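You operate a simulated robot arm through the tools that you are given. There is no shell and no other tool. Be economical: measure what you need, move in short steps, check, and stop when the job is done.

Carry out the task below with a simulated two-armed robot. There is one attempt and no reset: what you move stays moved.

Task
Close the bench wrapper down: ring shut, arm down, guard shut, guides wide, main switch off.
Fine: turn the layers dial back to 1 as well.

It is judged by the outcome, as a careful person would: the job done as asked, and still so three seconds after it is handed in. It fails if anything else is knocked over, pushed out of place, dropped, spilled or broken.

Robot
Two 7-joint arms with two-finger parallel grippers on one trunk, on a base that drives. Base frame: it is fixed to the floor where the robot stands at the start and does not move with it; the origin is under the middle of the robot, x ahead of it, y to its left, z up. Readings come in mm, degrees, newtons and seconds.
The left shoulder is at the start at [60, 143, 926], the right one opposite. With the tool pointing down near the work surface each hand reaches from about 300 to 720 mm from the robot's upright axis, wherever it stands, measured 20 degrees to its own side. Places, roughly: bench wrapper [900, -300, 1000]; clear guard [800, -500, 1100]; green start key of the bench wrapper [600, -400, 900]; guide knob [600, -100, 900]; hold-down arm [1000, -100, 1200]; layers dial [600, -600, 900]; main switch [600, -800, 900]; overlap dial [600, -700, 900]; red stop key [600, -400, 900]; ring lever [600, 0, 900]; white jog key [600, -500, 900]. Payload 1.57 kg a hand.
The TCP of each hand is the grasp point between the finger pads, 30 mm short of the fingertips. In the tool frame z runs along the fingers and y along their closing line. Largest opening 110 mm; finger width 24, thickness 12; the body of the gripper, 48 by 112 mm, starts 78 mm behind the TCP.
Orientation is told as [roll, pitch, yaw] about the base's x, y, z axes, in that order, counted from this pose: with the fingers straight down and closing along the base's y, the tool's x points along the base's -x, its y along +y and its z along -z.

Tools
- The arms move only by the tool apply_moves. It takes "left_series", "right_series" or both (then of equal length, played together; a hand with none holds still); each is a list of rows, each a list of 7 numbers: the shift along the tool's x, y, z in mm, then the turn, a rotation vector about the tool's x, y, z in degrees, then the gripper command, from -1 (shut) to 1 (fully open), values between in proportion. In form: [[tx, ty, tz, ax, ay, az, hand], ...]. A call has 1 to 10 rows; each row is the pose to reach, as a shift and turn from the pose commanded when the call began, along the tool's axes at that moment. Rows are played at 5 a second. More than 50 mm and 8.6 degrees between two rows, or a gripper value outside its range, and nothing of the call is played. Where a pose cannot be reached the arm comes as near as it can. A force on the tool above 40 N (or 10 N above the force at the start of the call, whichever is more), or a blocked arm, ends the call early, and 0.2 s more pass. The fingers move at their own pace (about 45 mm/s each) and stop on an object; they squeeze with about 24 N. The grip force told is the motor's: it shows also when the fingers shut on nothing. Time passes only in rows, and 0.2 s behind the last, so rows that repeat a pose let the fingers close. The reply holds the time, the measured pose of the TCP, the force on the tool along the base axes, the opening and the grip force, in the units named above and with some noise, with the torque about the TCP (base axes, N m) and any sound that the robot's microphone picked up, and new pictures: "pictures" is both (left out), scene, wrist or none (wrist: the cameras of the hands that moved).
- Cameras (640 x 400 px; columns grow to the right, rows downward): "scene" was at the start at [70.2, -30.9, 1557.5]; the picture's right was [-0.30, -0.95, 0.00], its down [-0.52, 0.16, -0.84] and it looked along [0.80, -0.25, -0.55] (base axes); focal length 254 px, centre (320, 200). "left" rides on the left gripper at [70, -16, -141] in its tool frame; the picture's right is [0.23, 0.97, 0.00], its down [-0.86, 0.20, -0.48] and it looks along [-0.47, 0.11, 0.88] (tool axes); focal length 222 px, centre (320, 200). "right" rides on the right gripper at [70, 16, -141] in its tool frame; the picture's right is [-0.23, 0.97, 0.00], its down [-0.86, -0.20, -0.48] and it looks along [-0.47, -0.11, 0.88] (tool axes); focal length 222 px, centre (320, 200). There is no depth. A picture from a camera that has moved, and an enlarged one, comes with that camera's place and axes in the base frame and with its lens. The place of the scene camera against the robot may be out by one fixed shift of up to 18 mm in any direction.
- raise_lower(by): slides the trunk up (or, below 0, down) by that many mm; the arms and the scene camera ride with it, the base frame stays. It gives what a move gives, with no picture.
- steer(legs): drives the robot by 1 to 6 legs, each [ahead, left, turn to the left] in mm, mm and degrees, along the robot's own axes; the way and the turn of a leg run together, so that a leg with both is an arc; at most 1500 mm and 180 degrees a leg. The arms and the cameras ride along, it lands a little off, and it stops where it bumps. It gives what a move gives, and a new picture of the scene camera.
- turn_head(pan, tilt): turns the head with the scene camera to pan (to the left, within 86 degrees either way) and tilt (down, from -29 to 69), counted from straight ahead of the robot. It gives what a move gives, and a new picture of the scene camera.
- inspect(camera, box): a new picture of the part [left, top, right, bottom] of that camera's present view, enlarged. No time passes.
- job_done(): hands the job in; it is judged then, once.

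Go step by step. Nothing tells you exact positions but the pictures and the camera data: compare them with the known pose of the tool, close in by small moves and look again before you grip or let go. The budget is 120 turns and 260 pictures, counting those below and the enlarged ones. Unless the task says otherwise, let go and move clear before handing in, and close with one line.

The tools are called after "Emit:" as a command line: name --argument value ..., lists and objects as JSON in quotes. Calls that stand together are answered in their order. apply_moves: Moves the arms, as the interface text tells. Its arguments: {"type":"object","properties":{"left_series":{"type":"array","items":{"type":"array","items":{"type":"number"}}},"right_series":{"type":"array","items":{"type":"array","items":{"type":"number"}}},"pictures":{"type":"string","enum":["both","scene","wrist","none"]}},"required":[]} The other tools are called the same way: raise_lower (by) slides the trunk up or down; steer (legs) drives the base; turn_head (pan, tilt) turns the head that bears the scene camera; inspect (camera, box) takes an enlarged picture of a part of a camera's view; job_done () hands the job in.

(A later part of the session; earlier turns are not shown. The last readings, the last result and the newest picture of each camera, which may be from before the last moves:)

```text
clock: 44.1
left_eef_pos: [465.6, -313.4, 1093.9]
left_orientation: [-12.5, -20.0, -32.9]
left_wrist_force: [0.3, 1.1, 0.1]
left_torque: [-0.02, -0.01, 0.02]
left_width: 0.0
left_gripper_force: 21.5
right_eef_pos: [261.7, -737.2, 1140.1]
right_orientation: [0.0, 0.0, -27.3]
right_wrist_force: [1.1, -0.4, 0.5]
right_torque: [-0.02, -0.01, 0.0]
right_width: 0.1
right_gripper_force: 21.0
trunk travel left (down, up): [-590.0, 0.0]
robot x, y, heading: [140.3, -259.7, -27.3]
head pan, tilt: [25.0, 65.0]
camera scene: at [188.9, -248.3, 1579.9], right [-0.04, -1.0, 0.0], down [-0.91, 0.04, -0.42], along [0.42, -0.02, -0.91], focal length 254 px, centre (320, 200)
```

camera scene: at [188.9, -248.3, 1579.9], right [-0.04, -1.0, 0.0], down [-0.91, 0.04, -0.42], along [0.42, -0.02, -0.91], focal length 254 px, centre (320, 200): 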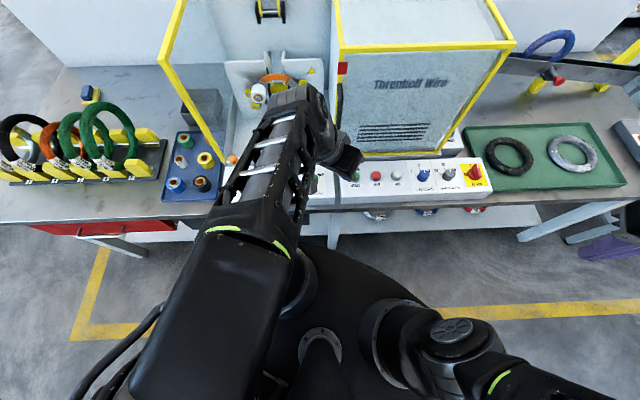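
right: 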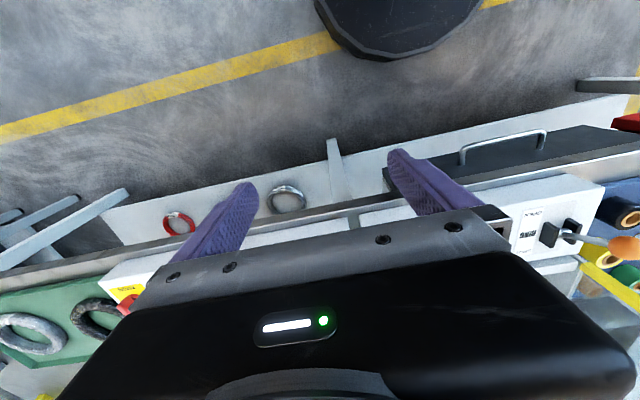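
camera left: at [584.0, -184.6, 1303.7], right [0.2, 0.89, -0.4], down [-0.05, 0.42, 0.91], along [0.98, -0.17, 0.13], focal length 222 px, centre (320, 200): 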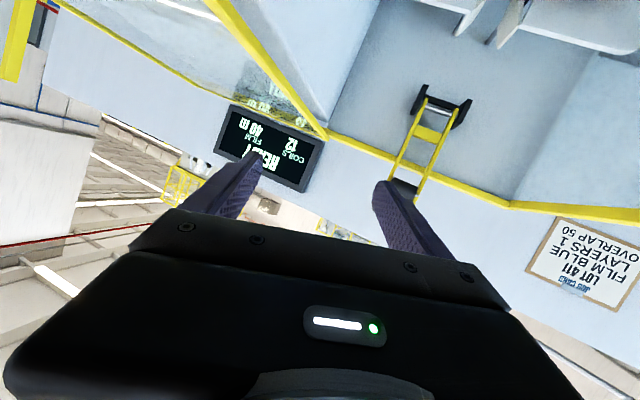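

The elbow is high, which is this arm's natural pose. I'll finish squaring the hand to neutral before trying the forward reach again.

Emit:
apply_moves --left_series '[[-12, -6, 15, -3.4, 4.8, -2, -1], [-24, -12, 30, -6.8, 9.6, -4, -1], [-37, -18, 45, -10, 14.5, -6, -1], [-49, -24, 61, -13.5, 19.3, -8, -1], [-49, -24, 61, -13.5, 19.3, -8, -1]]' --pictures "scene"

```text
clock: 44.7
left_eef_pos: [437.4, -366.3, 1098.9]
left_orientation: [-9.6, -15.8, -40.3]
left_wrist_force: [-0.9, -0.1, -0.6]
left_torque: [-0.01, 0.03, -0.01]
left_width: 0.2
left_gripper_force: 20.9
right_eef_pos: [259.9, -738.8, 1139.5]
right_orientation: [0.0, 0.0, -27.3]
right_wrist_force: [0.5, 0.1, 0.8]
right_torque: [0.03, -0.02, 0.0]
right_width: 0.0
right_gripper_force: 21.5
trunk travel left (down, up): [-590.0, 0.0]
robot x, y, heading: [135.1, -255.9, -27.2]
head pan, tilt: [25.0, 65.0]
stopped in row 2 (left hand): the arm was blocked; the commanded pose is now the measured one
camera scene: at [188.7, -248.2, 1579.8], right [-0.04, -1.0, 0.0], down [-0.91, 0.04, -0.42], along [0.42, -0.02, -0.91], focal length 254 px, centre (320, 200)
```

scene: 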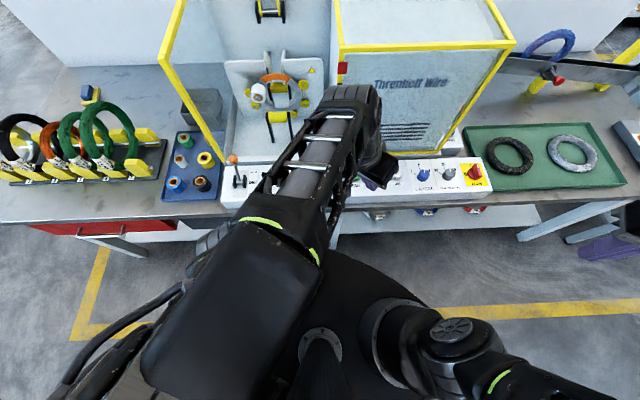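

I'll push the hand lower and further out, which should let the elbow settle down.

Emit:
apply_moves --left_series '[[-3, 8, 27, 0, 0, 0, -1], [-8, 20, 50, 0, 0, 0, -1], [-15, 36, 66, 0, 0, 0, -1], [-22, 53, 82, 0, 0, 0, -1], [-22, 53, 82, 0, 0, 0, -1]]' --pictures "scene"

```text
clock: 45.9
left_eef_pos: [497.8, -365.7, 1018.7]
left_orientation: [-9.6, -15.8, -40.3]
left_wrist_force: [0.8, 0.2, 0.3]
left_torque: [0.0, -0.07, 0.0]
left_width: 0.0
left_gripper_force: 21.5
right_eef_pos: [259.3, -738.4, 1140.2]
right_orientation: [0.0, 0.0, -27.3]
right_wrist_force: [0.0, 0.7, -0.7]
right_torque: [0.01, 0.03, 0.01]
right_width: 0.2
right_gripper_force: 21.3
trunk travel left (down, up): [-590.0, 0.0]
robot x, y, heading: [139.7, -257.9, -27.2]
head pan, tilt: [25.0, 65.0]
camera scene: at [188.1, -248.4, 1579.8], right [-0.04, -1.0, 0.0], down [-0.91, 0.04, -0.42], along [0.42, -0.02, -0.91], focal length 254 px, centre (320, 200)
```

scene: 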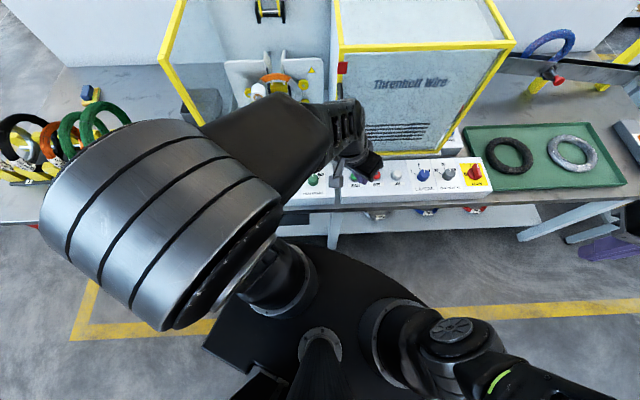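

That move tracked exactly. Now I'll bring the hand across to the lane at y ≈ -150, low, nearly square to the wrapper.

Emit:
apply_moves --left_series '[[14, 32, -13, -3.1, -1.1, -4.7, -1], [28, 65, -26, -6.2, -2.2, -9.5, -1], [41, 97, -39, -9.3, -3.3, -14.2, -1], [55, 130, -52, -12.5, -4.4, -19, -1], [69, 162, -66, -15.6, -5.5, -23.7, -1], [83, 194, -79, -18.7, -6.6, -28.5, -1], [83, 194, -79, -18.7, -6.6, -28.5, -1]]' --pictures "scene"

```text
clock: 47.5
left_eef_pos: [579.1, -152.9, 1050.6]
left_orientation: [0.1, -19.8, -9.8]
left_wrist_force: [0.0, 0.4, 0.1]
left_torque: [0.0, -0.02, 0.03]
left_width: 0.0
left_gripper_force: 21.1
left hand out of reach, approached as far as the arm can: row 3, 4, 5, 6, 7
right_eef_pos: [260.2, -737.2, 1139.9]
right_orientation: [0.1, 0.1, -27.3]
right_wrist_force: [0.6, 0.5, 0.1]
right_torque: [0.0, -0.02, 0.0]
right_width: 0.0
right_gripper_force: 21.7
trunk travel left (down, up): [-590.0, 0.0]
robot x, y, heading: [143.4, -256.4, -27.5]
head pan, tilt: [25.0, 65.0]
camera scene: at [188.7, -248.5, 1579.8], right [-0.04, -1.0, 0.0], down [-0.91, 0.04, -0.42], along [0.42, -0.02, -0.91], focal length 254 px, centre (320, 200)
```

scene: 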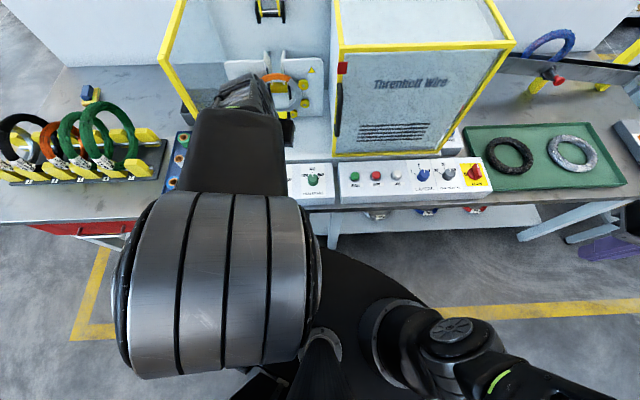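

The hand is square now, and the arm is only complaining of being too close in. I'll extend forward into the bay while pitching the fingers up to the front.

Emit:
apply_moves --left_series '[[-28, 6, -4, 0, -6, 0, -1], [-56, 13, -7, -1, -14, -1, -1], [-84, 19, -11, -1, -21, -1, -1], [-111, 26, -15, -2, -28.5, -2, -1], [-139, 32, -18, -2, -35.5, -2, -1], [-167, 39, -22, -3, -43, -3, -1], [-195, 45, -25, -3, -50, -3.5, -1]]'

```text
clock: 49.1
left_eef_pos: [757.3, -139.9, 1141.2]
left_orientation: [-1.0, -70.1, -4.5]
left_wrist_force: [0.3, 0.3, -0.6]
left_torque: [0.0, 0.0, 0.03]
left_width: 0.0
left_gripper_force: 21.0
left hand out of reach, approached as far as the arm can: row 4, 6
right_eef_pos: [260.3, -738.1, 1139.1]
right_orientation: [0.0, 0.1, -27.3]
right_wrist_force: [-0.5, 0.9, 1.1]
right_torque: [0.05, 0.01, -0.03]
right_width: 0.0
right_gripper_force: 21.4
trunk travel left (down, up): [-590.0, 0.0]
robot x, y, heading: [141.1, -257.4, -27.2]
head pan, tilt: [25.0, 65.0]
camera scene: at [189.7, -248.4, 1579.8], right [-0.04, -1.0, 0.0], down [-0.91, 0.04, -0.42], along [0.42, -0.02, -0.91], focal length 254 px, centre (320, 200)
camera left: at [600.4, -141.8, 1124.0], right [0.02, 0.98, -0.22], down [-0.14, 0.22, 0.97], along [0.99, 0.02, 0.14], focal length 222 px, centre (320, 200)
```

scene: 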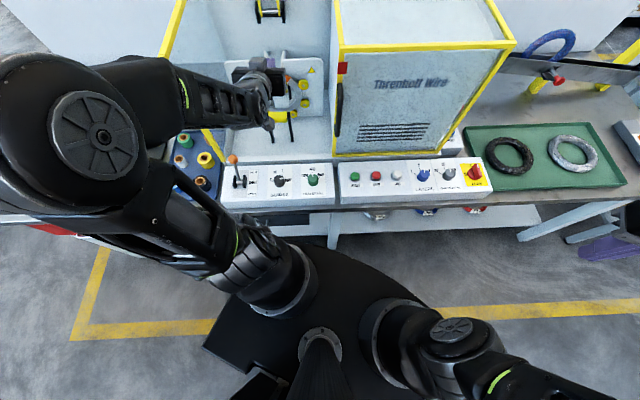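
left: 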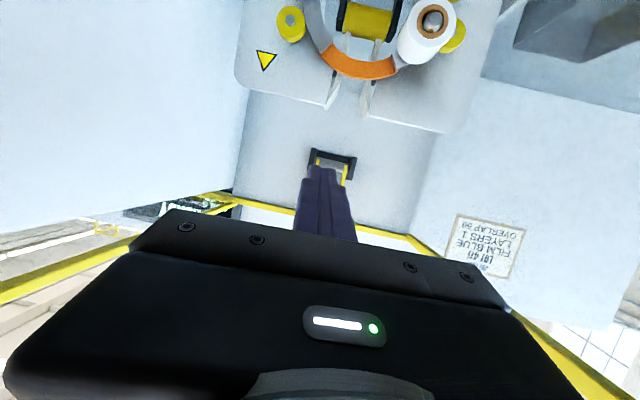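

That worked: the fingers point forward in the bay at [757, -140, 1141]. Next I'll raise straight up to handle height.

Emit:
apply_moves --left_series '[[-31, 3, -3, 0, 0, 0, -1], [-62, 5, -6, 0, -2, 0, -1], [-93, 8, -8, 0, -4, 0, -1], [-124, 11, -11, 0, -6, 0, -1], [-154, 13, -14, 0, -8, 0, -1]]'

```text
clock: 50.3
left_eef_pos: [796.7, -129.1, 1290.8]
left_orientation: [-1.5, -78.1, -3.9]
left_wrist_force: [0.0, -0.2, -0.2]
left_torque: [-0.03, 0.02, 0.0]
left_width: 0.0
left_gripper_force: 20.9
right_eef_pos: [260.0, -738.0, 1139.1]
right_orientation: [0.1, 0.0, -27.3]
right_wrist_force: [0.6, -0.4, 1.6]
right_torque: [-0.01, 0.02, 0.01]
right_width: 0.0
right_gripper_force: 21.2
trunk travel left (down, up): [-590.0, 0.0]
robot x, y, heading: [138.1, -254.9, -27.4]
head pan, tilt: [25.0, 65.0]
camera scene: at [188.7, -248.3, 1579.8], right [-0.04, -1.0, 0.0], down [-0.91, 0.04, -0.42], along [0.42, -0.02, -0.91], focal length 254 px, centre (320, 200)
camera left: at [643.8, -131.6, 1252.6], right [0.04, 0.97, -0.23], down [-0.27, 0.23, 0.93], along [0.96, 0.02, 0.27], focal length 222 px, centre (320, 200)
```

scene: 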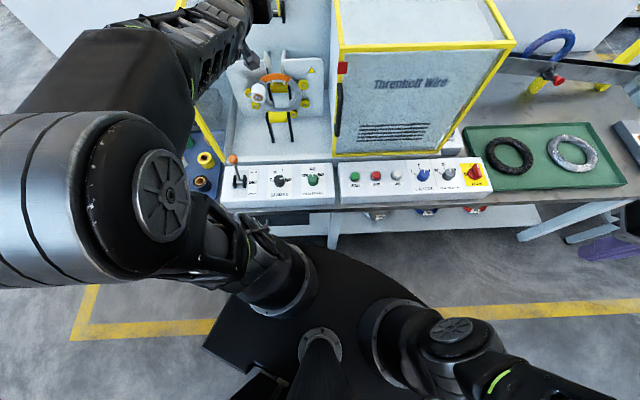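
left: 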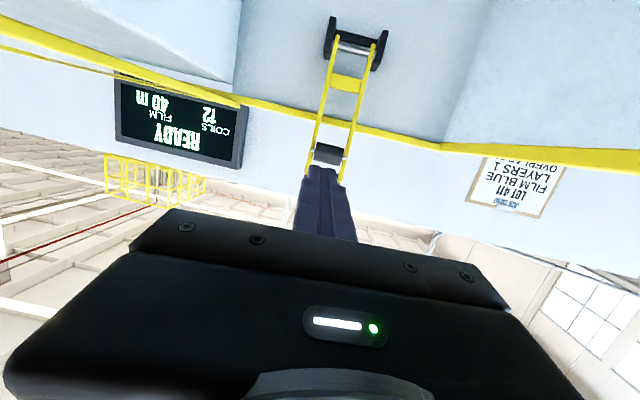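

Now the wrist camera shows the hold-down arm straight ahead: roller near z 1281, pivot near z 1126. I'll open the fingers and extend forward.

Emit:
apply_moves --left_series '[[-14, 6, 41, 0, 0, 0, 0.65], [-28, 11, 82, 0, 0, 0, 0.65], [-41, 17, 123, 0, 0, 0, 0.65], [-41, 17, 123, 0, 0, 0, 0.65]]'

```text
clock: 51.3
left_eef_pos: [926.8, -121.5, 1306.3]
left_orientation: [-1.6, -78.1, -3.7]
left_wrist_force: [0.0, -0.9, -0.1]
left_torque: [0.02, 0.0, 0.02]
left_width: 86.1
left_gripper_force: 0.3
right_eef_pos: [259.4, -739.0, 1139.8]
right_orientation: [0.1, 0.0, -27.2]
right_wrist_force: [0.3, 0.6, 0.1]
right_torque: [0.03, -0.04, 0.03]
right_width: 0.0
right_gripper_force: 21.7
trunk travel left (down, up): [-590.0, 0.0]
robot x, y, heading: [138.8, -256.5, -27.5]
head pan, tilt: [25.0, 65.0]
camera scene: at [187.7, -248.5, 1579.9], right [-0.04, -1.0, 0.0], down [-0.91, 0.04, -0.42], along [0.42, -0.02, -0.91], focal length 254 px, centre (320, 200)
camera left: at [773.2, -125.5, 1267.5], right [0.04, 0.97, -0.23], down [-0.27, 0.23, 0.93], along [0.96, 0.02, 0.28], focal length 222 px, centre (320, 200)
```

scene: 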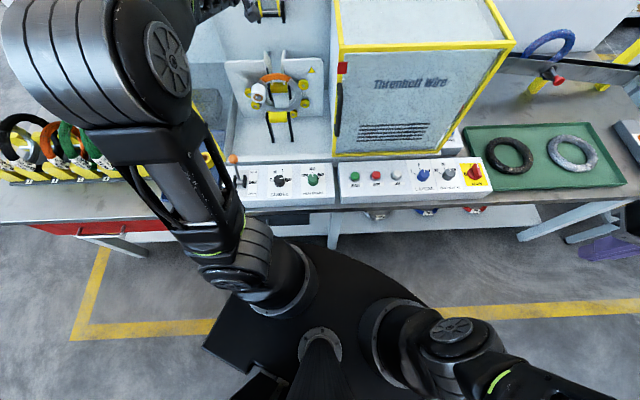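
left: 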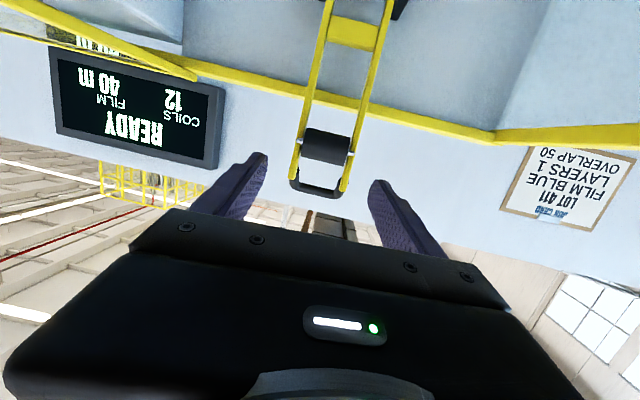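

The handle loop lies squarely between the open fingers, at about x = 1042. I'll move forward about 93 mm so the fingers straddle it.

Emit:
apply_moves --left_series '[[-8, 2, 30, 0, 0, 0, 0.65], [-16, 3, 60, 0, 0, 0, 0.65], [-23, 5, 90, 0, 0, 0, 0.65], [-23, 5, 90, 0, 0, 0, 0.65]]'

Emit:
inspect --camera "left" --box '[200, 80, 440, 280]'

```text
clock: 52.3
left_eef_pos: [1020.1, -127.8, 1309.3]
left_orientation: [-1.5, -78.1, -3.9]
left_wrist_force: [-0.3, -0.9, -0.2]
left_torque: [-0.01, 0.0, 0.0]
left_width: 90.7
left_gripper_force: 0.0
right_eef_pos: [259.6, -738.9, 1139.2]
right_orientation: [0.0, 0.0, -27.3]
right_wrist_force: [0.0, 0.6, 0.1]
right_torque: [0.01, -0.01, 0.0]
right_width: 0.0
right_gripper_force: 20.8
trunk travel left (down, up): [-590.0, 0.0]
robot x, y, heading: [141.8, -254.3, -27.2]
head pan, tilt: [25.0, 65.0]
camera scene: at [188.0, -248.4, 1579.8], right [-0.04, -1.0, 0.0], down [-0.91, 0.04, -0.42], along [0.42, -0.02, -0.91], focal length 254 px, centre (320, 200)
camera left: at [867.2, -130.0, 1270.3], right [0.04, 0.97, -0.23], down [-0.27, 0.23, 0.93], along [0.96, 0.02, 0.27], focal length 222 px, centre (320, 200)
```

scene: 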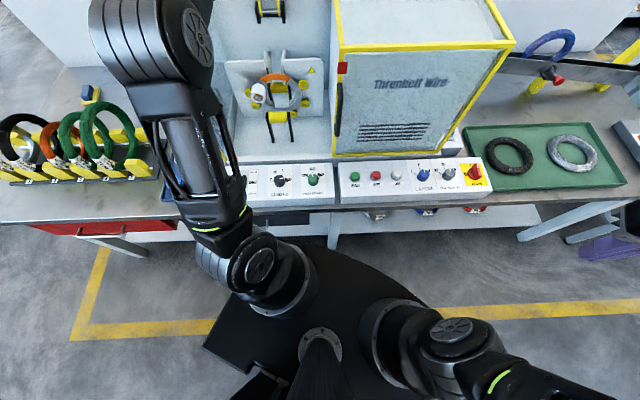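
left: 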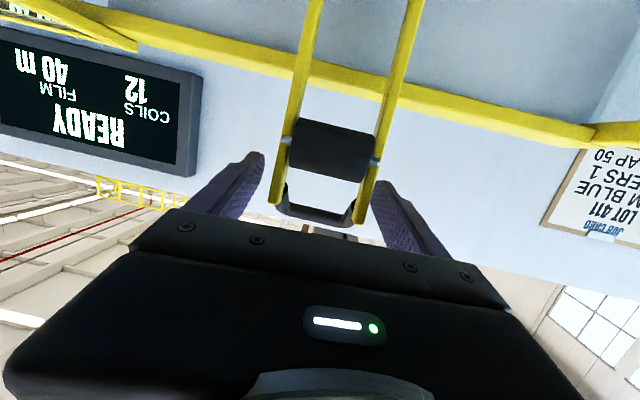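

```text
2.00 times, centred on (320, 180) of left
camera zoom: at [867.2, -130.0, 1270.3], right [0.04, 0.97, -0.23], down [-0.27, 0.23, 0.93], along [0.96, 0.02, 0.27], focal length 444 px, centre (320, 240)
```

zoom: 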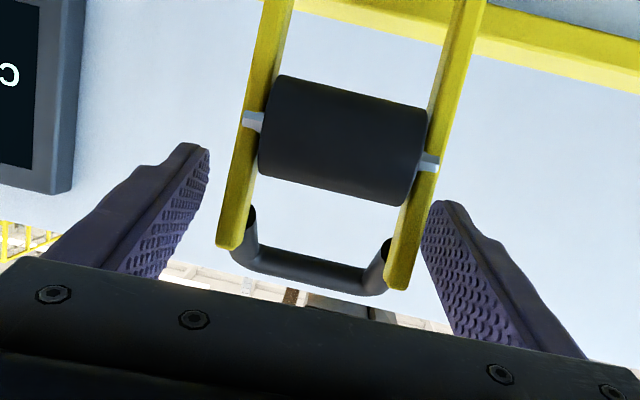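

The rails and handle lie between the fingers. I'll close on them.

Emit:
apply_moves --left_series '[[0, 0, 6, 0, 0, 0, -0.2], [0, 0, 6, 0, 0, 0, -0.2], [0, 0, 6, 0, 0, 0, -0.2], [0, 0, 6, 0, 0, 0, -0.2]]' --pictures "wrist"

```text
clock: 53.3
left_eef_pos: [1026.7, -129.3, 1306.3]
left_orientation: [-1.6, -78.1, -3.8]
left_wrist_force: [0.0, -2.5, -0.6]
left_torque: [-0.13, 0.07, 0.16]
left_width: 66.9
left_gripper_force: 36.9
right_eef_pos: [260.2, -737.0, 1138.5]
right_orientation: [0.0, 0.0, -27.4]
right_wrist_force: [0.6, -0.5, 0.4]
right_torque: [-0.01, 0.0, -0.01]
right_width: 0.0
right_gripper_force: 21.3
trunk travel left (down, up): [-590.0, 0.0]
robot x, y, heading: [141.4, -255.3, -27.4]
head pan, tilt: [25.0, 65.0]
camera left: at [873.5, -131.1, 1268.5], right [0.04, 0.97, -0.23], down [-0.27, 0.23, 0.93], along [0.96, 0.02, 0.27], focal length 222 px, centre (320, 200)
```

left: 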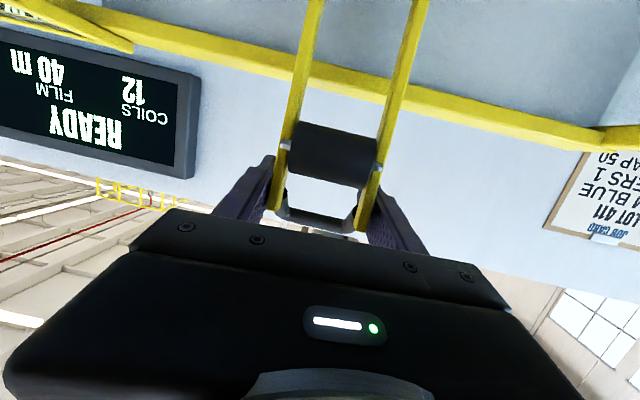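

The rails are held (67 mm). I'll pull the arm toward me along its arc about the pivot, in small steps.

Emit:
apply_moves --left_series '[[2, -1, -13, 0, 0, 0, -0.2], [4.5, -2.5, -26, 0, 0, 0, -0.2], [8, -4, -39, 0, 0, 0, -0.2], [12, -5, -51, 0, 0, 0, -0.2], [22, -7, -72, 0, 0, 0, -0.2], [36, -9, -91, 0, 0, 0, -0.2]]'

```text
clock: 54.7
left_eef_pos: [933.8, -126.8, 1286.8]
left_orientation: [-2.3, -77.7, -3.2]
left_wrist_force: [13.1, -3.4, -19.7]
left_torque: [-1.05, -0.47, -0.38]
left_width: 66.7
left_gripper_force: 44.9
right_eef_pos: [264.5, -738.2, 1138.7]
right_orientation: [0.0, 0.2, -27.2]
right_wrist_force: [1.3, 0.3, 0.4]
right_torque: [0.0, 0.01, -0.01]
right_width: 0.0
right_gripper_force: 21.2
trunk travel left (down, up): [-590.0, 0.0]
robot x, y, heading: [139.1, -254.5, -27.4]
head pan, tilt: [25.0, 65.0]
camera scene: at [194.3, -248.2, 1579.6], right [-0.04, -1.0, 0.0], down [-0.91, 0.04, -0.42], along [0.42, -0.02, -0.91], focal length 254 px, centre (320, 200)
camera left: at [780.8, -131.0, 1249.6], right [0.04, 0.97, -0.23], down [-0.27, 0.23, 0.94], along [0.96, 0.02, 0.27], focal length 222 px, centre (320, 200)
```

scene: 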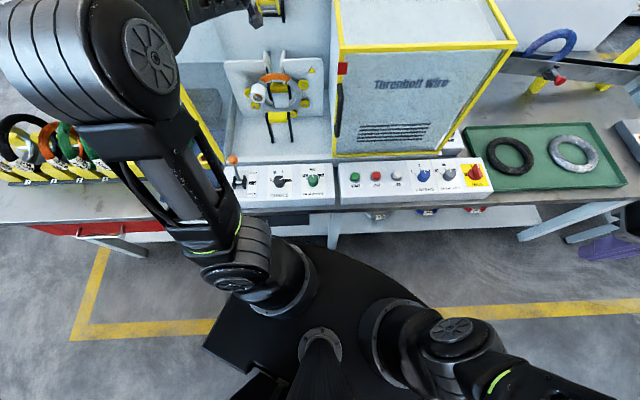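
left: 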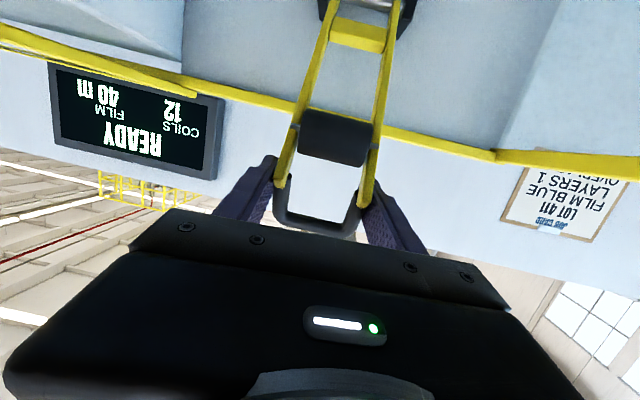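

The arm is coming over smoothly, slightly strained upward, so I'll keep the arc a little tighter and continue.

Emit:
apply_moves --left_series '[[19.5, -2, -17, 0, 0, 0, -0.2], [38, -4, -34, 0, 0, 0, -0.2], [60, -5, -45, 0, 0, 0, -0.2], [76, -7, -57, 0, 0, 0, -0.2], [102, -8, -63, 0, 0, 0, -0.2], [121, -9, -69, 0, 0, 0, -0.2]]'

```text
clock: 56.1
left_eef_pos: [838.6, -128.2, 1185.9]
left_orientation: [-1.3, -78.1, -4.1]
left_wrist_force: [7.9, 6.5, 1.1]
left_torque: [1.05, -0.98, -0.05]
left_width: 67.1
left_gripper_force: 35.1
right_eef_pos: [261.1, -736.3, 1139.8]
right_orientation: [-0.1, 0.0, -27.3]
right_wrist_force: [-0.3, -0.5, 0.0]
right_torque: [0.01, 0.0, -0.02]
right_width: 0.0
right_gripper_force: 21.2
trunk travel left (down, up): [-590.0, 0.0]
robot x, y, heading: [136.6, -257.6, -27.4]
head pan, tilt: [25.0, 65.0]
camera scene: at [190.0, -247.2, 1579.9], right [-0.04, -1.0, 0.0], down [-0.91, 0.04, -0.42], along [0.42, -0.02, -0.91], focal length 254 px, centre (320, 200)
camera left: at [685.2, -130.3, 1148.5], right [0.04, 0.97, -0.23], down [-0.27, 0.23, 0.93], along [0.96, 0.02, 0.27], focal length 222 px, centre (320, 200)
```

scene: 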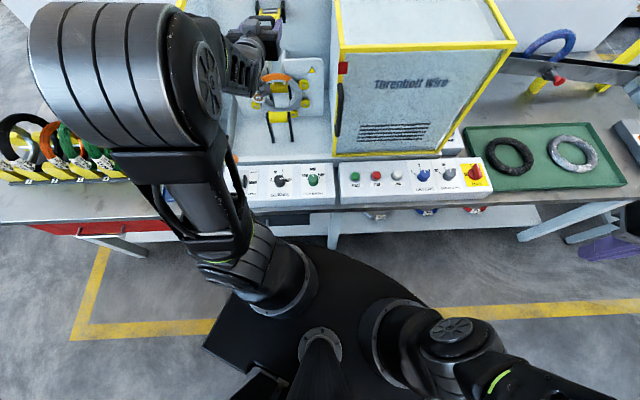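
left: 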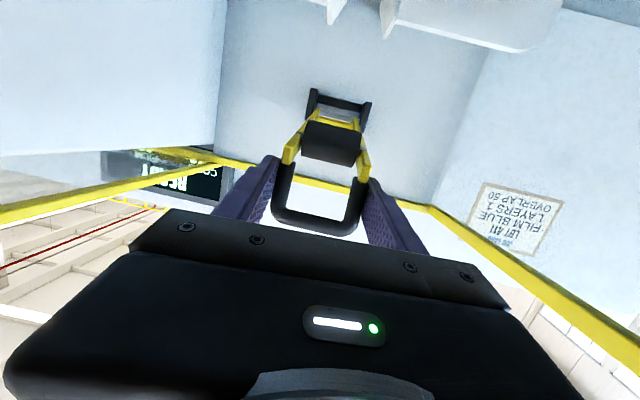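

The arm is past 70°. I'll continue downward in gentle steps until it meets its stop.

Emit:
apply_moves --left_series '[[11, 0, -1, 0, 0, 0, -0.2], [22, -1, -1.5, 0, 0, 0, -0.2], [35, -1, -1, 0, 0, 0, -0.2], [47, -1, 0, 0, 0, 0, -0.2], [59, -1, 2.5, 0, 0, 0, -0.2], [70, -1, 5, 0, 0, 0, -0.2]]'

```text
clock: 57.5
left_eef_pos: [826.6, -127.8, 1118.4]
left_orientation: [-1.7, -78.1, -3.5]
left_wrist_force: [-1.2, 9.7, 2.3]
left_torque: [1.09, -0.89, 0.5]
left_width: 68.1
left_gripper_force: 35.9
right_eef_pos: [260.2, -736.7, 1140.0]
right_orientation: [-0.1, 0.1, -27.4]
right_wrist_force: [0.8, -0.1, 0.8]
right_torque: [0.02, 0.01, -0.03]
right_width: 0.1
right_gripper_force: 21.0
trunk travel left (down, up): [-590.0, 0.0]
robot x, y, heading: [137.8, -254.1, -27.5]
head pan, tilt: [25.0, 65.0]
camera scene: at [188.1, -246.7, 1579.9], right [-0.04, -1.0, 0.0], down [-0.91, 0.04, -0.42], along [0.42, -0.02, -0.91], focal length 254 px, centre (320, 200)
camera left: at [673.4, -130.6, 1079.4], right [0.04, 0.97, -0.23], down [-0.27, 0.23, 0.93], along [0.96, 0.02, 0.27], focal length 222 px, centre (320, 200)
```

scene: 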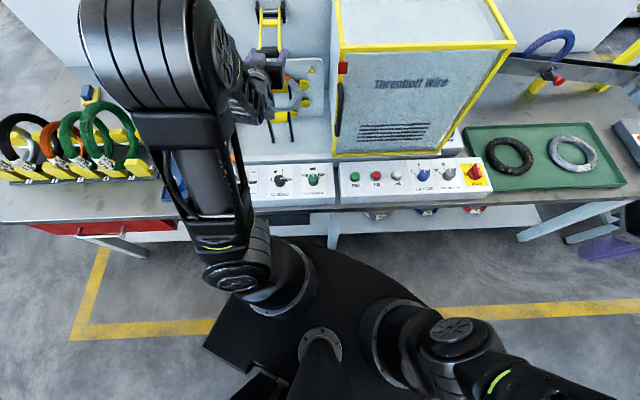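
left: 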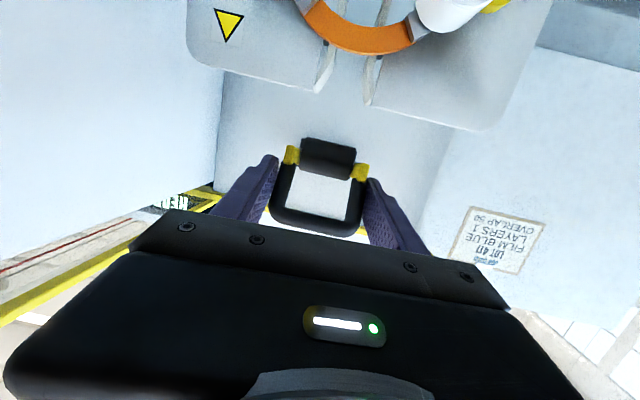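

No stop yet. I'll continue down the arc.

Emit:
apply_moves --left_series '[[13, 0, 4, 0, 0, 0, -0.2], [25.6, 0.4, 9.5, 0, 0, 0, -0.2], [37, 0.7, 15, 0, 0, 0, -0.2], [48, 1, 21, 0, 0, 0, -0.2], [58, 1.5, 28, 0, 0, 0, -0.2], [68, 2, 36, 0, 0, 0, -0.2]]'

```text
clock: 58.9
left_eef_pos: [847.5, -127.8, 1040.9]
left_orientation: [-1.8, -77.6, -3.4]
left_wrist_force: [-6.2, 11.8, 3.8]
left_torque: [-0.15, 0.25, 0.21]
left_width: 62.7
left_gripper_force: 20.5
right_eef_pos: [259.7, -735.5, 1139.9]
right_orientation: [0.0, -0.1, -27.3]
right_wrist_force: [0.2, 0.9, -0.2]
right_torque: [-0.01, 0.0, -0.03]
right_width: 0.1
right_gripper_force: 21.5
trunk travel left (down, up): [-590.0, 0.0]
robot x, y, heading: [143.0, -255.1, -27.5]
head pan, tilt: [25.0, 65.0]
camera scene: at [187.8, -246.6, 1579.4], right [-0.04, -1.0, 0.0], down [-0.91, 0.04, -0.42], along [0.42, -0.02, -0.91], focal length 254 px, centre (320, 200)
camera left: at [693.7, -130.9, 1003.1], right [0.04, 0.97, -0.23], down [-0.27, 0.23, 0.94], along [0.96, 0.02, 0.27], focal length 222 px, centre (320, 200)
```

scene: 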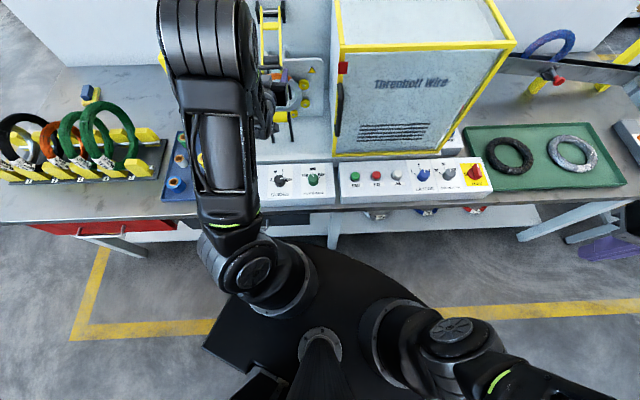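
left: 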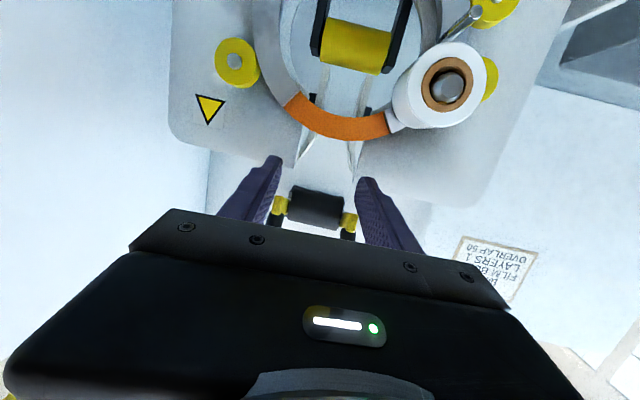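

The hold-down arm follows (about 115° around) with only small forces. I'll go on in finer steps until I feel its stop.

Emit:
apply_moves --left_series '[[8, 1, 5, 0, 0, 0, -0.2], [15, 1, 11, 0, 0, 0, -0.2], [22, 2, 18, 0, 0, 0, -0.2]]'

Emit:
turn_head --pan 35 --tilt 40

Emit:
inspect --camera "left" --box '[200, 80, 440, 280]'

```text
clock: 59.7
left_eef_pos: [861.5, -130.1, 1017.4]
left_orientation: [-1.6, -78.0, -3.9]
left_wrist_force: [0.7, 0.3, -0.1]
left_torque: [-0.03, 0.03, -0.03]
left_width: 43.8
left_gripper_force: 0.1
right_eef_pos: [260.2, -738.7, 1140.3]
right_orientation: [0.0, 0.1, -27.2]
right_wrist_force: [-1.3, 0.4, -0.1]
right_torque: [-0.05, -0.02, 0.0]
right_width: 0.0
right_gripper_force: 21.3
trunk travel left (down, up): [-590.0, 0.0]
robot x, y, heading: [137.7, -253.2, -27.2]
head pan, tilt: [25.0, 65.0]
camera scene: at [187.9, -247.8, 1579.7], right [-0.04, -1.0, 0.0], down [-0.91, 0.04, -0.42], along [0.42, -0.02, -0.91], focal length 254 px, centre (320, 200)
camera left: at [707.8, -133.2, 979.2], right [0.05, 0.97, -0.23], down [-0.27, 0.23, 0.93], along [0.96, 0.02, 0.27], focal length 222 px, centre (320, 200)
```

scene: 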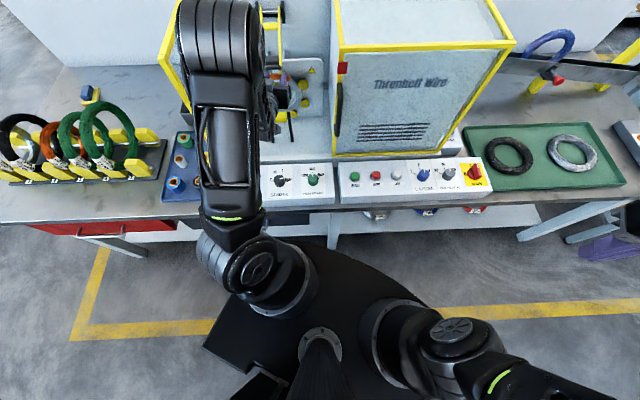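
left: 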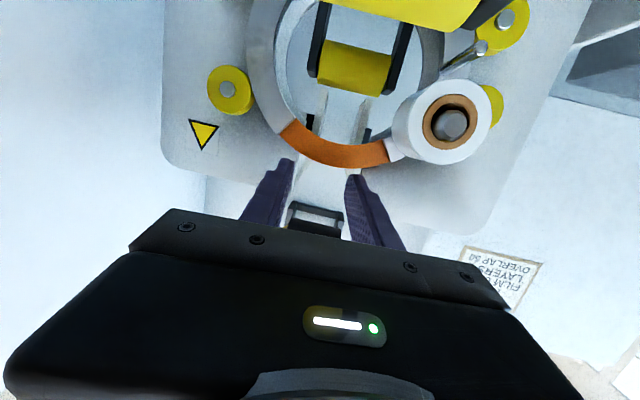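

```text
clock: 60.6
left_eef_pos: [862.0, -129.2, 1018.1]
left_orientation: [-1.6, -78.1, -3.7]
left_wrist_force: [-0.1, 0.5, -0.5]
left_torque: [0.0, -0.02, 0.01]
left_width: 44.1
left_gripper_force: 0.1
right_eef_pos: [261.4, -738.1, 1139.5]
right_orientation: [0.0, -0.1, -27.2]
right_wrist_force: [-0.1, -0.1, 0.3]
right_torque: [0.02, -0.01, 0.02]
right_width: 0.0
right_gripper_force: 21.6
trunk travel left (down, up): [-590.0, 0.0]
robot x, y, heading: [137.8, -254.9, -27.3]
head pan, tilt: [35.0, 40.0]
camera scene: at [212.5, -234.4, 1612.0], right [0.13, -0.99, 0.0], down [-0.64, -0.09, -0.77], along [0.76, 0.1, -0.64], focal length 254 px, centre (320, 200)
```

scene: 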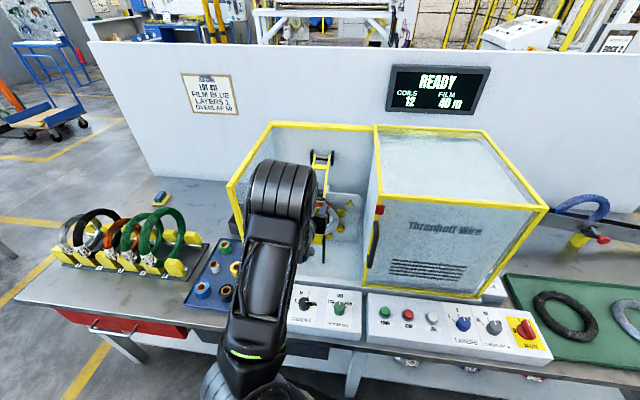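

```text
2.00 times, centred on (320, 180) of left
camera zoom: at [708.5, -132.1, 979.4], right [0.04, 0.97, -0.23], down [-0.27, 0.23, 0.93], along [0.96, 0.02, 0.27], focal length 444 px, centre (320, 240)
```

zoom: 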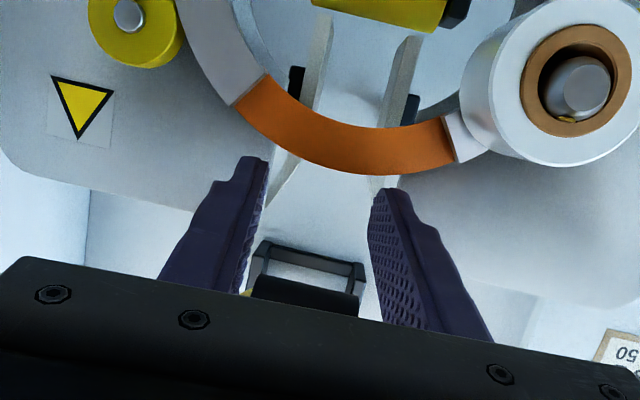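

The fingers slid off, which suggests the arm reached its stop; I'll lower slightly, back the hand out below the handle, and look.

Emit:
apply_moves --left_series '[[15, 0, 3, 0, 0, 0, -0.1], [24, -4, -41, 0, 0, 0, -0.1], [33, -8, -85, 0, 0, 0, -0.1], [43, -13, -133, 0, 0, 0, -0.1], [43, -13, -133, 0, 0, 0, -0.1]]'

Emit:
inspect --camera "left" --box '[200, 60, 440, 240]'

Emit:
inspect --camera "scene" --box '[270, 110, 390, 280]'

```text
clock: 61.8
left_eef_pos: [753.1, -129.7, 989.3]
left_orientation: [-1.6, -78.2, -3.9]
left_wrist_force: [0.9, 0.5, 0.8]
left_torque: [0.0, -0.03, 0.02]
left_width: 49.7
left_gripper_force: 0.1
left hand out of reach, approached as far as the arm can: row 4, 5
right_eef_pos: [261.3, -737.6, 1139.8]
right_orientation: [0.0, 0.0, -27.3]
right_wrist_force: [-0.8, 0.0, 0.6]
right_torque: [-0.03, -0.01, 0.02]
right_width: 0.0
right_gripper_force: 21.3
trunk travel left (down, up): [-590.0, 0.0]
robot x, y, heading: [141.8, -254.5, -27.4]
head pan, tilt: [35.0, 40.0]
camera scene: at [211.8, -234.2, 1612.1], right [0.13, -0.99, 0.0], down [-0.64, -0.09, -0.77], along [0.76, 0.1, -0.64], focal length 254 px, centre (320, 200)
camera left: at [600.1, -132.4, 950.7], right [0.04, 0.97, -0.23], down [-0.27, 0.23, 0.93], along [0.96, 0.02, 0.27], focal length 222 px, centre (320, 200)
```

scene: 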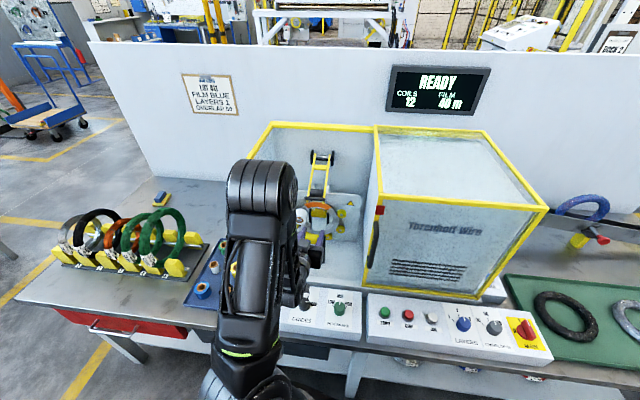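
left: 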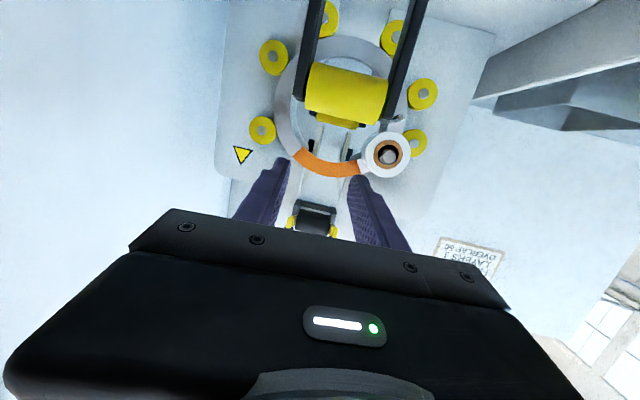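

```text
2.22 times, centred on (320, 150) of left
camera zoom: at [600.1, -132.4, 950.7], right [0.04, 0.97, -0.23], down [-0.27, 0.23, 0.93], along [0.96, 0.02, 0.27], focal length 494 px, centre (320, 311)
```

zoom: 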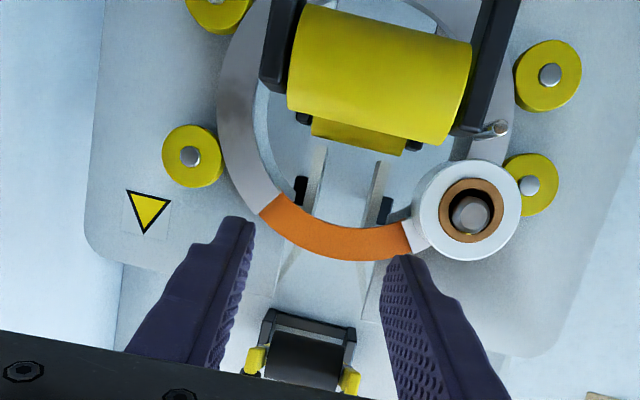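

```text
2.35 times, centred on (330, 195) of scene
camera zoom: at [211.8, -234.2, 1612.1], right [0.13, -0.99, 0.0], down [-0.64, -0.09, -0.77], along [0.76, 0.1, -0.64], focal length 598 px, centre (296, 212)
```

zoom: 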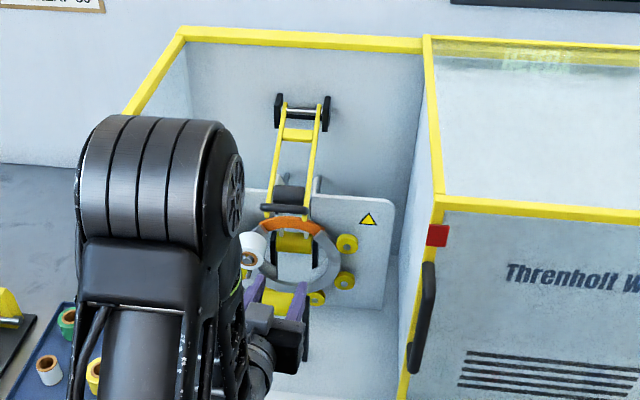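

The arm now lies down with its roller just above the ring. To be sure it is at its stop, I'll go above the handle with closed fingers and press gently.

Emit:
apply_moves --left_series '[[-38, 0, -13, 0, 0, 0, -1], [-76, 0, -26, 0, 0, 0, -1], [-114, 0, -39, 0, 0, 0, -1], [-121, 2, -8, 0, 0, 0, -1], [-128, 4, 24, 0, 0, 0, -1], [-128, 4, 24, 0, 0, 0, -1]]'

Emit:
inspect --camera "scene" --box '[270, 110, 390, 280]'

```text
clock: 62.9
left_eef_pos: [785.8, -130.2, 1107.7]
left_orientation: [-1.7, -78.1, -3.8]
left_wrist_force: [-27.1, 0.1, 13.2]
left_torque: [0.12, 0.02, 0.21]
left_width: 0.0
left_gripper_force: 21.0
left hand out of reach, approached as far as the arm can: row 1, 2, 3
right_eef_pos: [261.1, -737.5, 1138.6]
right_orientation: [0.0, 0.0, -27.1]
right_wrist_force: [1.5, -1.2, -0.1]
right_torque: [-0.01, 0.1, 0.0]
right_width: 0.0
right_gripper_force: 21.0
trunk travel left (down, up): [-590.0, 0.0]
robot x, y, heading: [137.6, -257.6, -27.3]
head pan, tilt: [35.0, 40.0]
stopped in row 5 (left hand): the force on the tool passed its limit at 92 N (the readings are from after the stop); the commanded pose is now the measured one
camera scene: at [210.7, -234.3, 1612.3], right [0.13, -0.99, 0.0], down [-0.64, -0.09, -0.77], along [0.76, 0.1, -0.64], focal length 254 px, centre (320, 200)
camera left: at [632.1, -132.4, 1069.3], right [0.04, 0.97, -0.23], down [-0.27, 0.23, 0.93], along [0.96, 0.02, 0.27], focal length 222 px, centre (320, 200)
```

scene: 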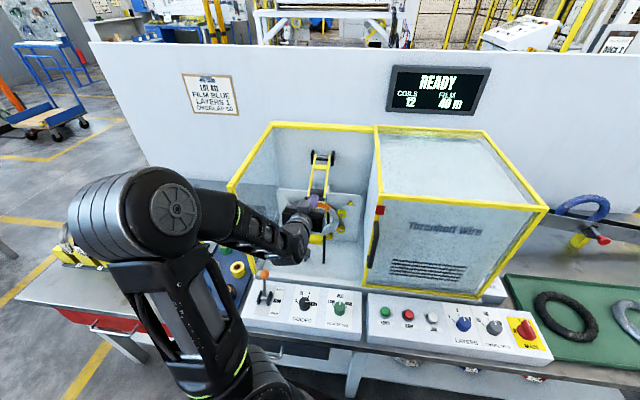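
left: 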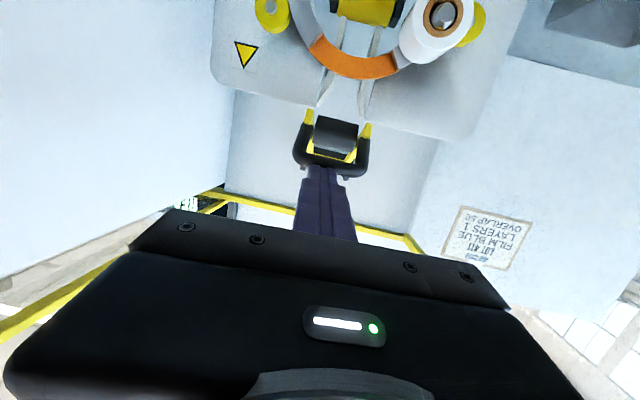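

```text
2.35 times, centred on (330, 195) of scene
camera zoom: at [210.7, -234.3, 1612.3], right [0.13, -0.99, 0.0], down [-0.64, -0.09, -0.77], along [0.76, 0.1, -0.64], focal length 598 px, centre (296, 212)
```

zoom: 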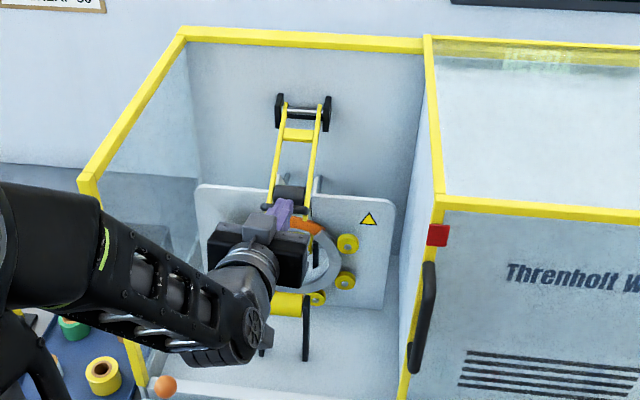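

The fingertips bumped the handle's end, so the arm is really near horizontal (handle about [818, -128, 1105]). I'll back off, rise above it, and then press down to check the stop.

Emit:
apply_moves --left_series '[[5, 0, -24, 0, 0, 0, -1], [-25, 0, -31, 0, 0, 0, -1], [-54, 0, -37, 0, 0, 0, -1], [-66, 2, 0, 0, 0, 0, -1], [-72, 3, 20, 0, 0, 0, -1]]'

Emit:
inspect --camera "scene" --box '[270, 110, 390, 280]'

```text
clock: 64.1
left_eef_pos: [821.6, -128.8, 1172.7]
left_orientation: [-1.7, -77.9, -3.8]
left_wrist_force: [0.3, 0.0, 0.2]
left_torque: [0.02, -0.01, -0.02]
left_width: 0.3
left_gripper_force: 21.1
left hand out of reach, approached as far as the arm can: row 1, 2
right_eef_pos: [261.5, -737.5, 1139.9]
right_orientation: [0.1, -0.1, -27.2]
right_wrist_force: [-0.8, 0.0, 0.6]
right_torque: [0.0, -0.02, -0.04]
right_width: 0.2
right_gripper_force: 20.8
trunk travel left (down, up): [-590.0, 0.0]
robot x, y, heading: [140.4, -253.5, -27.3]
head pan, tilt: [35.0, 40.0]
camera scene: at [212.0, -234.4, 1612.1], right [0.13, -0.99, 0.0], down [-0.64, -0.09, -0.77], along [0.76, 0.1, -0.64], focal length 254 px, centre (320, 200)
camera left: at [668.8, -131.9, 1134.9], right [0.04, 0.97, -0.23], down [-0.27, 0.23, 0.94], along [0.96, 0.02, 0.27], focal length 222 px, centre (320, 200)
```

scene: 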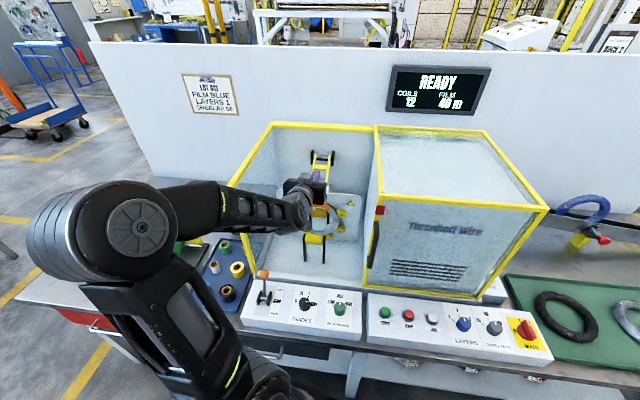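
left: 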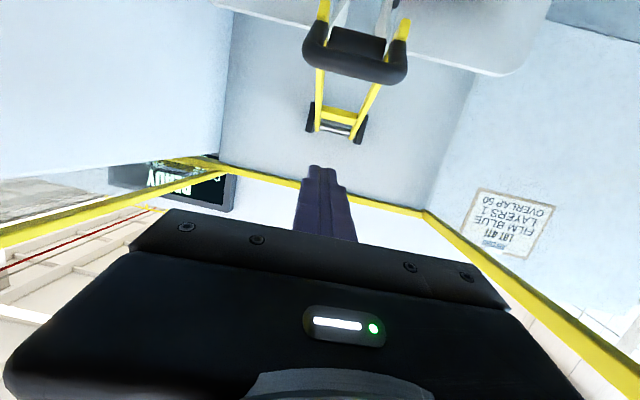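

```text
2.35 times, centred on (330, 195) of scene
camera zoom: at [212.0, -234.4, 1612.1], right [0.13, -0.99, 0.0], down [-0.64, -0.09, -0.77], along [0.76, 0.1, -0.64], focal length 598 px, centre (296, 212)
```

zoom: 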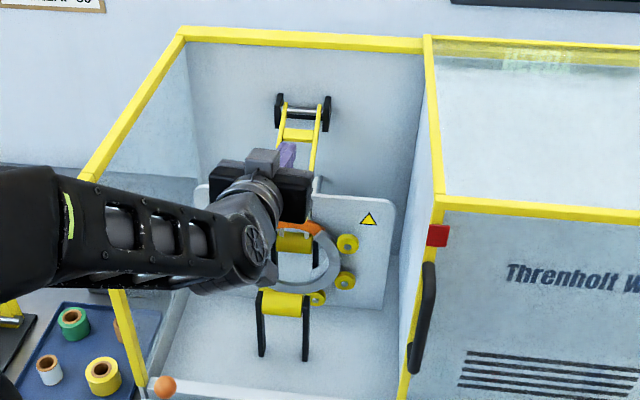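

I'm above the handle with closed fingers (handle about z 1095). I'll press down slowly.

Emit:
apply_moves --left_series '[[25, 0, 5, 0, 0, 0, -1], [45, 0, 9, 0, 0, 0, -1], [54, 0, 11, 0, 0, 0, -1], [60, 0, 12, 0, 0, 0, -1], [66, 0, 14, 0, 0, 0, -1], [72, 0, 15, 0, 0, 0, -1], [78, 0, 16, 0, 0, 0, -1], [84, 0, 17, 0, 0, 0, -1]]' --pictures "wrist"

```text
clock: 65.7
left_eef_pos: [824.2, -129.5, 1107.1]
left_orientation: [-1.8, -79.8, -3.8]
left_wrist_force: [-1.6, -0.1, 9.9]
left_torque: [0.14, 0.1, 0.02]
left_width: 0.0
left_gripper_force: 21.1
right_eef_pos: [260.9, -737.9, 1139.2]
right_orientation: [0.0, 0.0, -27.0]
right_wrist_force: [-0.1, 0.1, 0.0]
right_torque: [-0.01, -0.02, 0.03]
right_width: 0.0
right_gripper_force: 21.4
trunk travel left (down, up): [-590.0, 0.0]
robot x, y, heading: [140.3, -259.0, -27.5]
head pan, tilt: [35.0, 40.0]
stopped in row 7 (left hand): the force on the tool passed its limit at 44 N (the readings are from after the stop); the commanded pose is now the measured one
camera left: at [672.3, -133.3, 1065.0], right [0.05, 0.97, -0.23], down [-0.3, 0.23, 0.93], along [0.95, 0.02, 0.3], focal length 222 px, centre (320, 200)
```

left: 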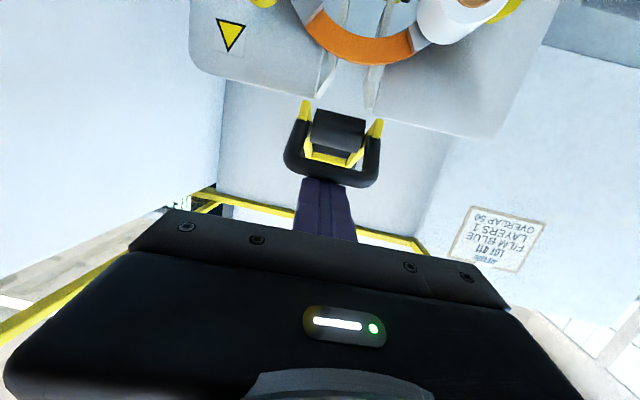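

The arm is hard against its stop, so it is fully down. I'll lift off and withdraw the left hand from the bay the way it came.

Emit:
apply_moves --left_series '[[-35, 0, -6, 0, 0, 0, -1], [-65, 0, -12, 0, 0, 0, -1], [-62, -2, -40, 0, 4, 0, -1], [-52, -5, -80, 0, 8, 0, -1], [-30, -8, -100, 0, 12, 0, -1], [-5, -10, -125, 0, 18, 0, -1]]' --pictures "scene"

```text
clock: 67.1
left_eef_pos: [720.2, -127.3, 1143.3]
left_orientation: [-0.7, -61.2, -4.7]
left_wrist_force: [-1.1, -1.5, 0.7]
left_torque: [0.01, -0.01, 0.02]
left_width: 0.0
left_gripper_force: 21.2
left hand out of reach, approached as far as the arm can: row 5, 6
right_eef_pos: [261.9, -739.2, 1139.5]
right_orientation: [0.0, 0.0, -27.2]
right_wrist_force: [-0.8, 0.2, 0.1]
right_torque: [0.01, -0.02, -0.02]
right_width: 0.2
right_gripper_force: 21.5
trunk travel left (down, up): [-590.0, 0.0]
robot x, y, heading: [143.0, -252.2, -27.6]
head pan, tilt: [35.0, 40.0]
camera scene: at [211.4, -234.9, 1612.2], right [0.13, -0.99, 0.0], down [-0.64, -0.09, -0.77], along [0.76, 0.1, -0.64], focal length 254 px, centre (320, 200)
```

scene: 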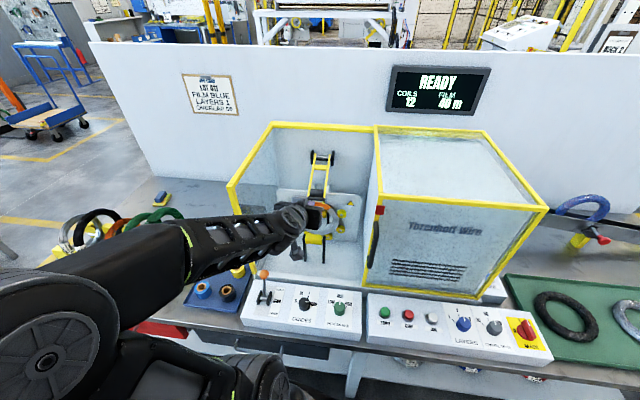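

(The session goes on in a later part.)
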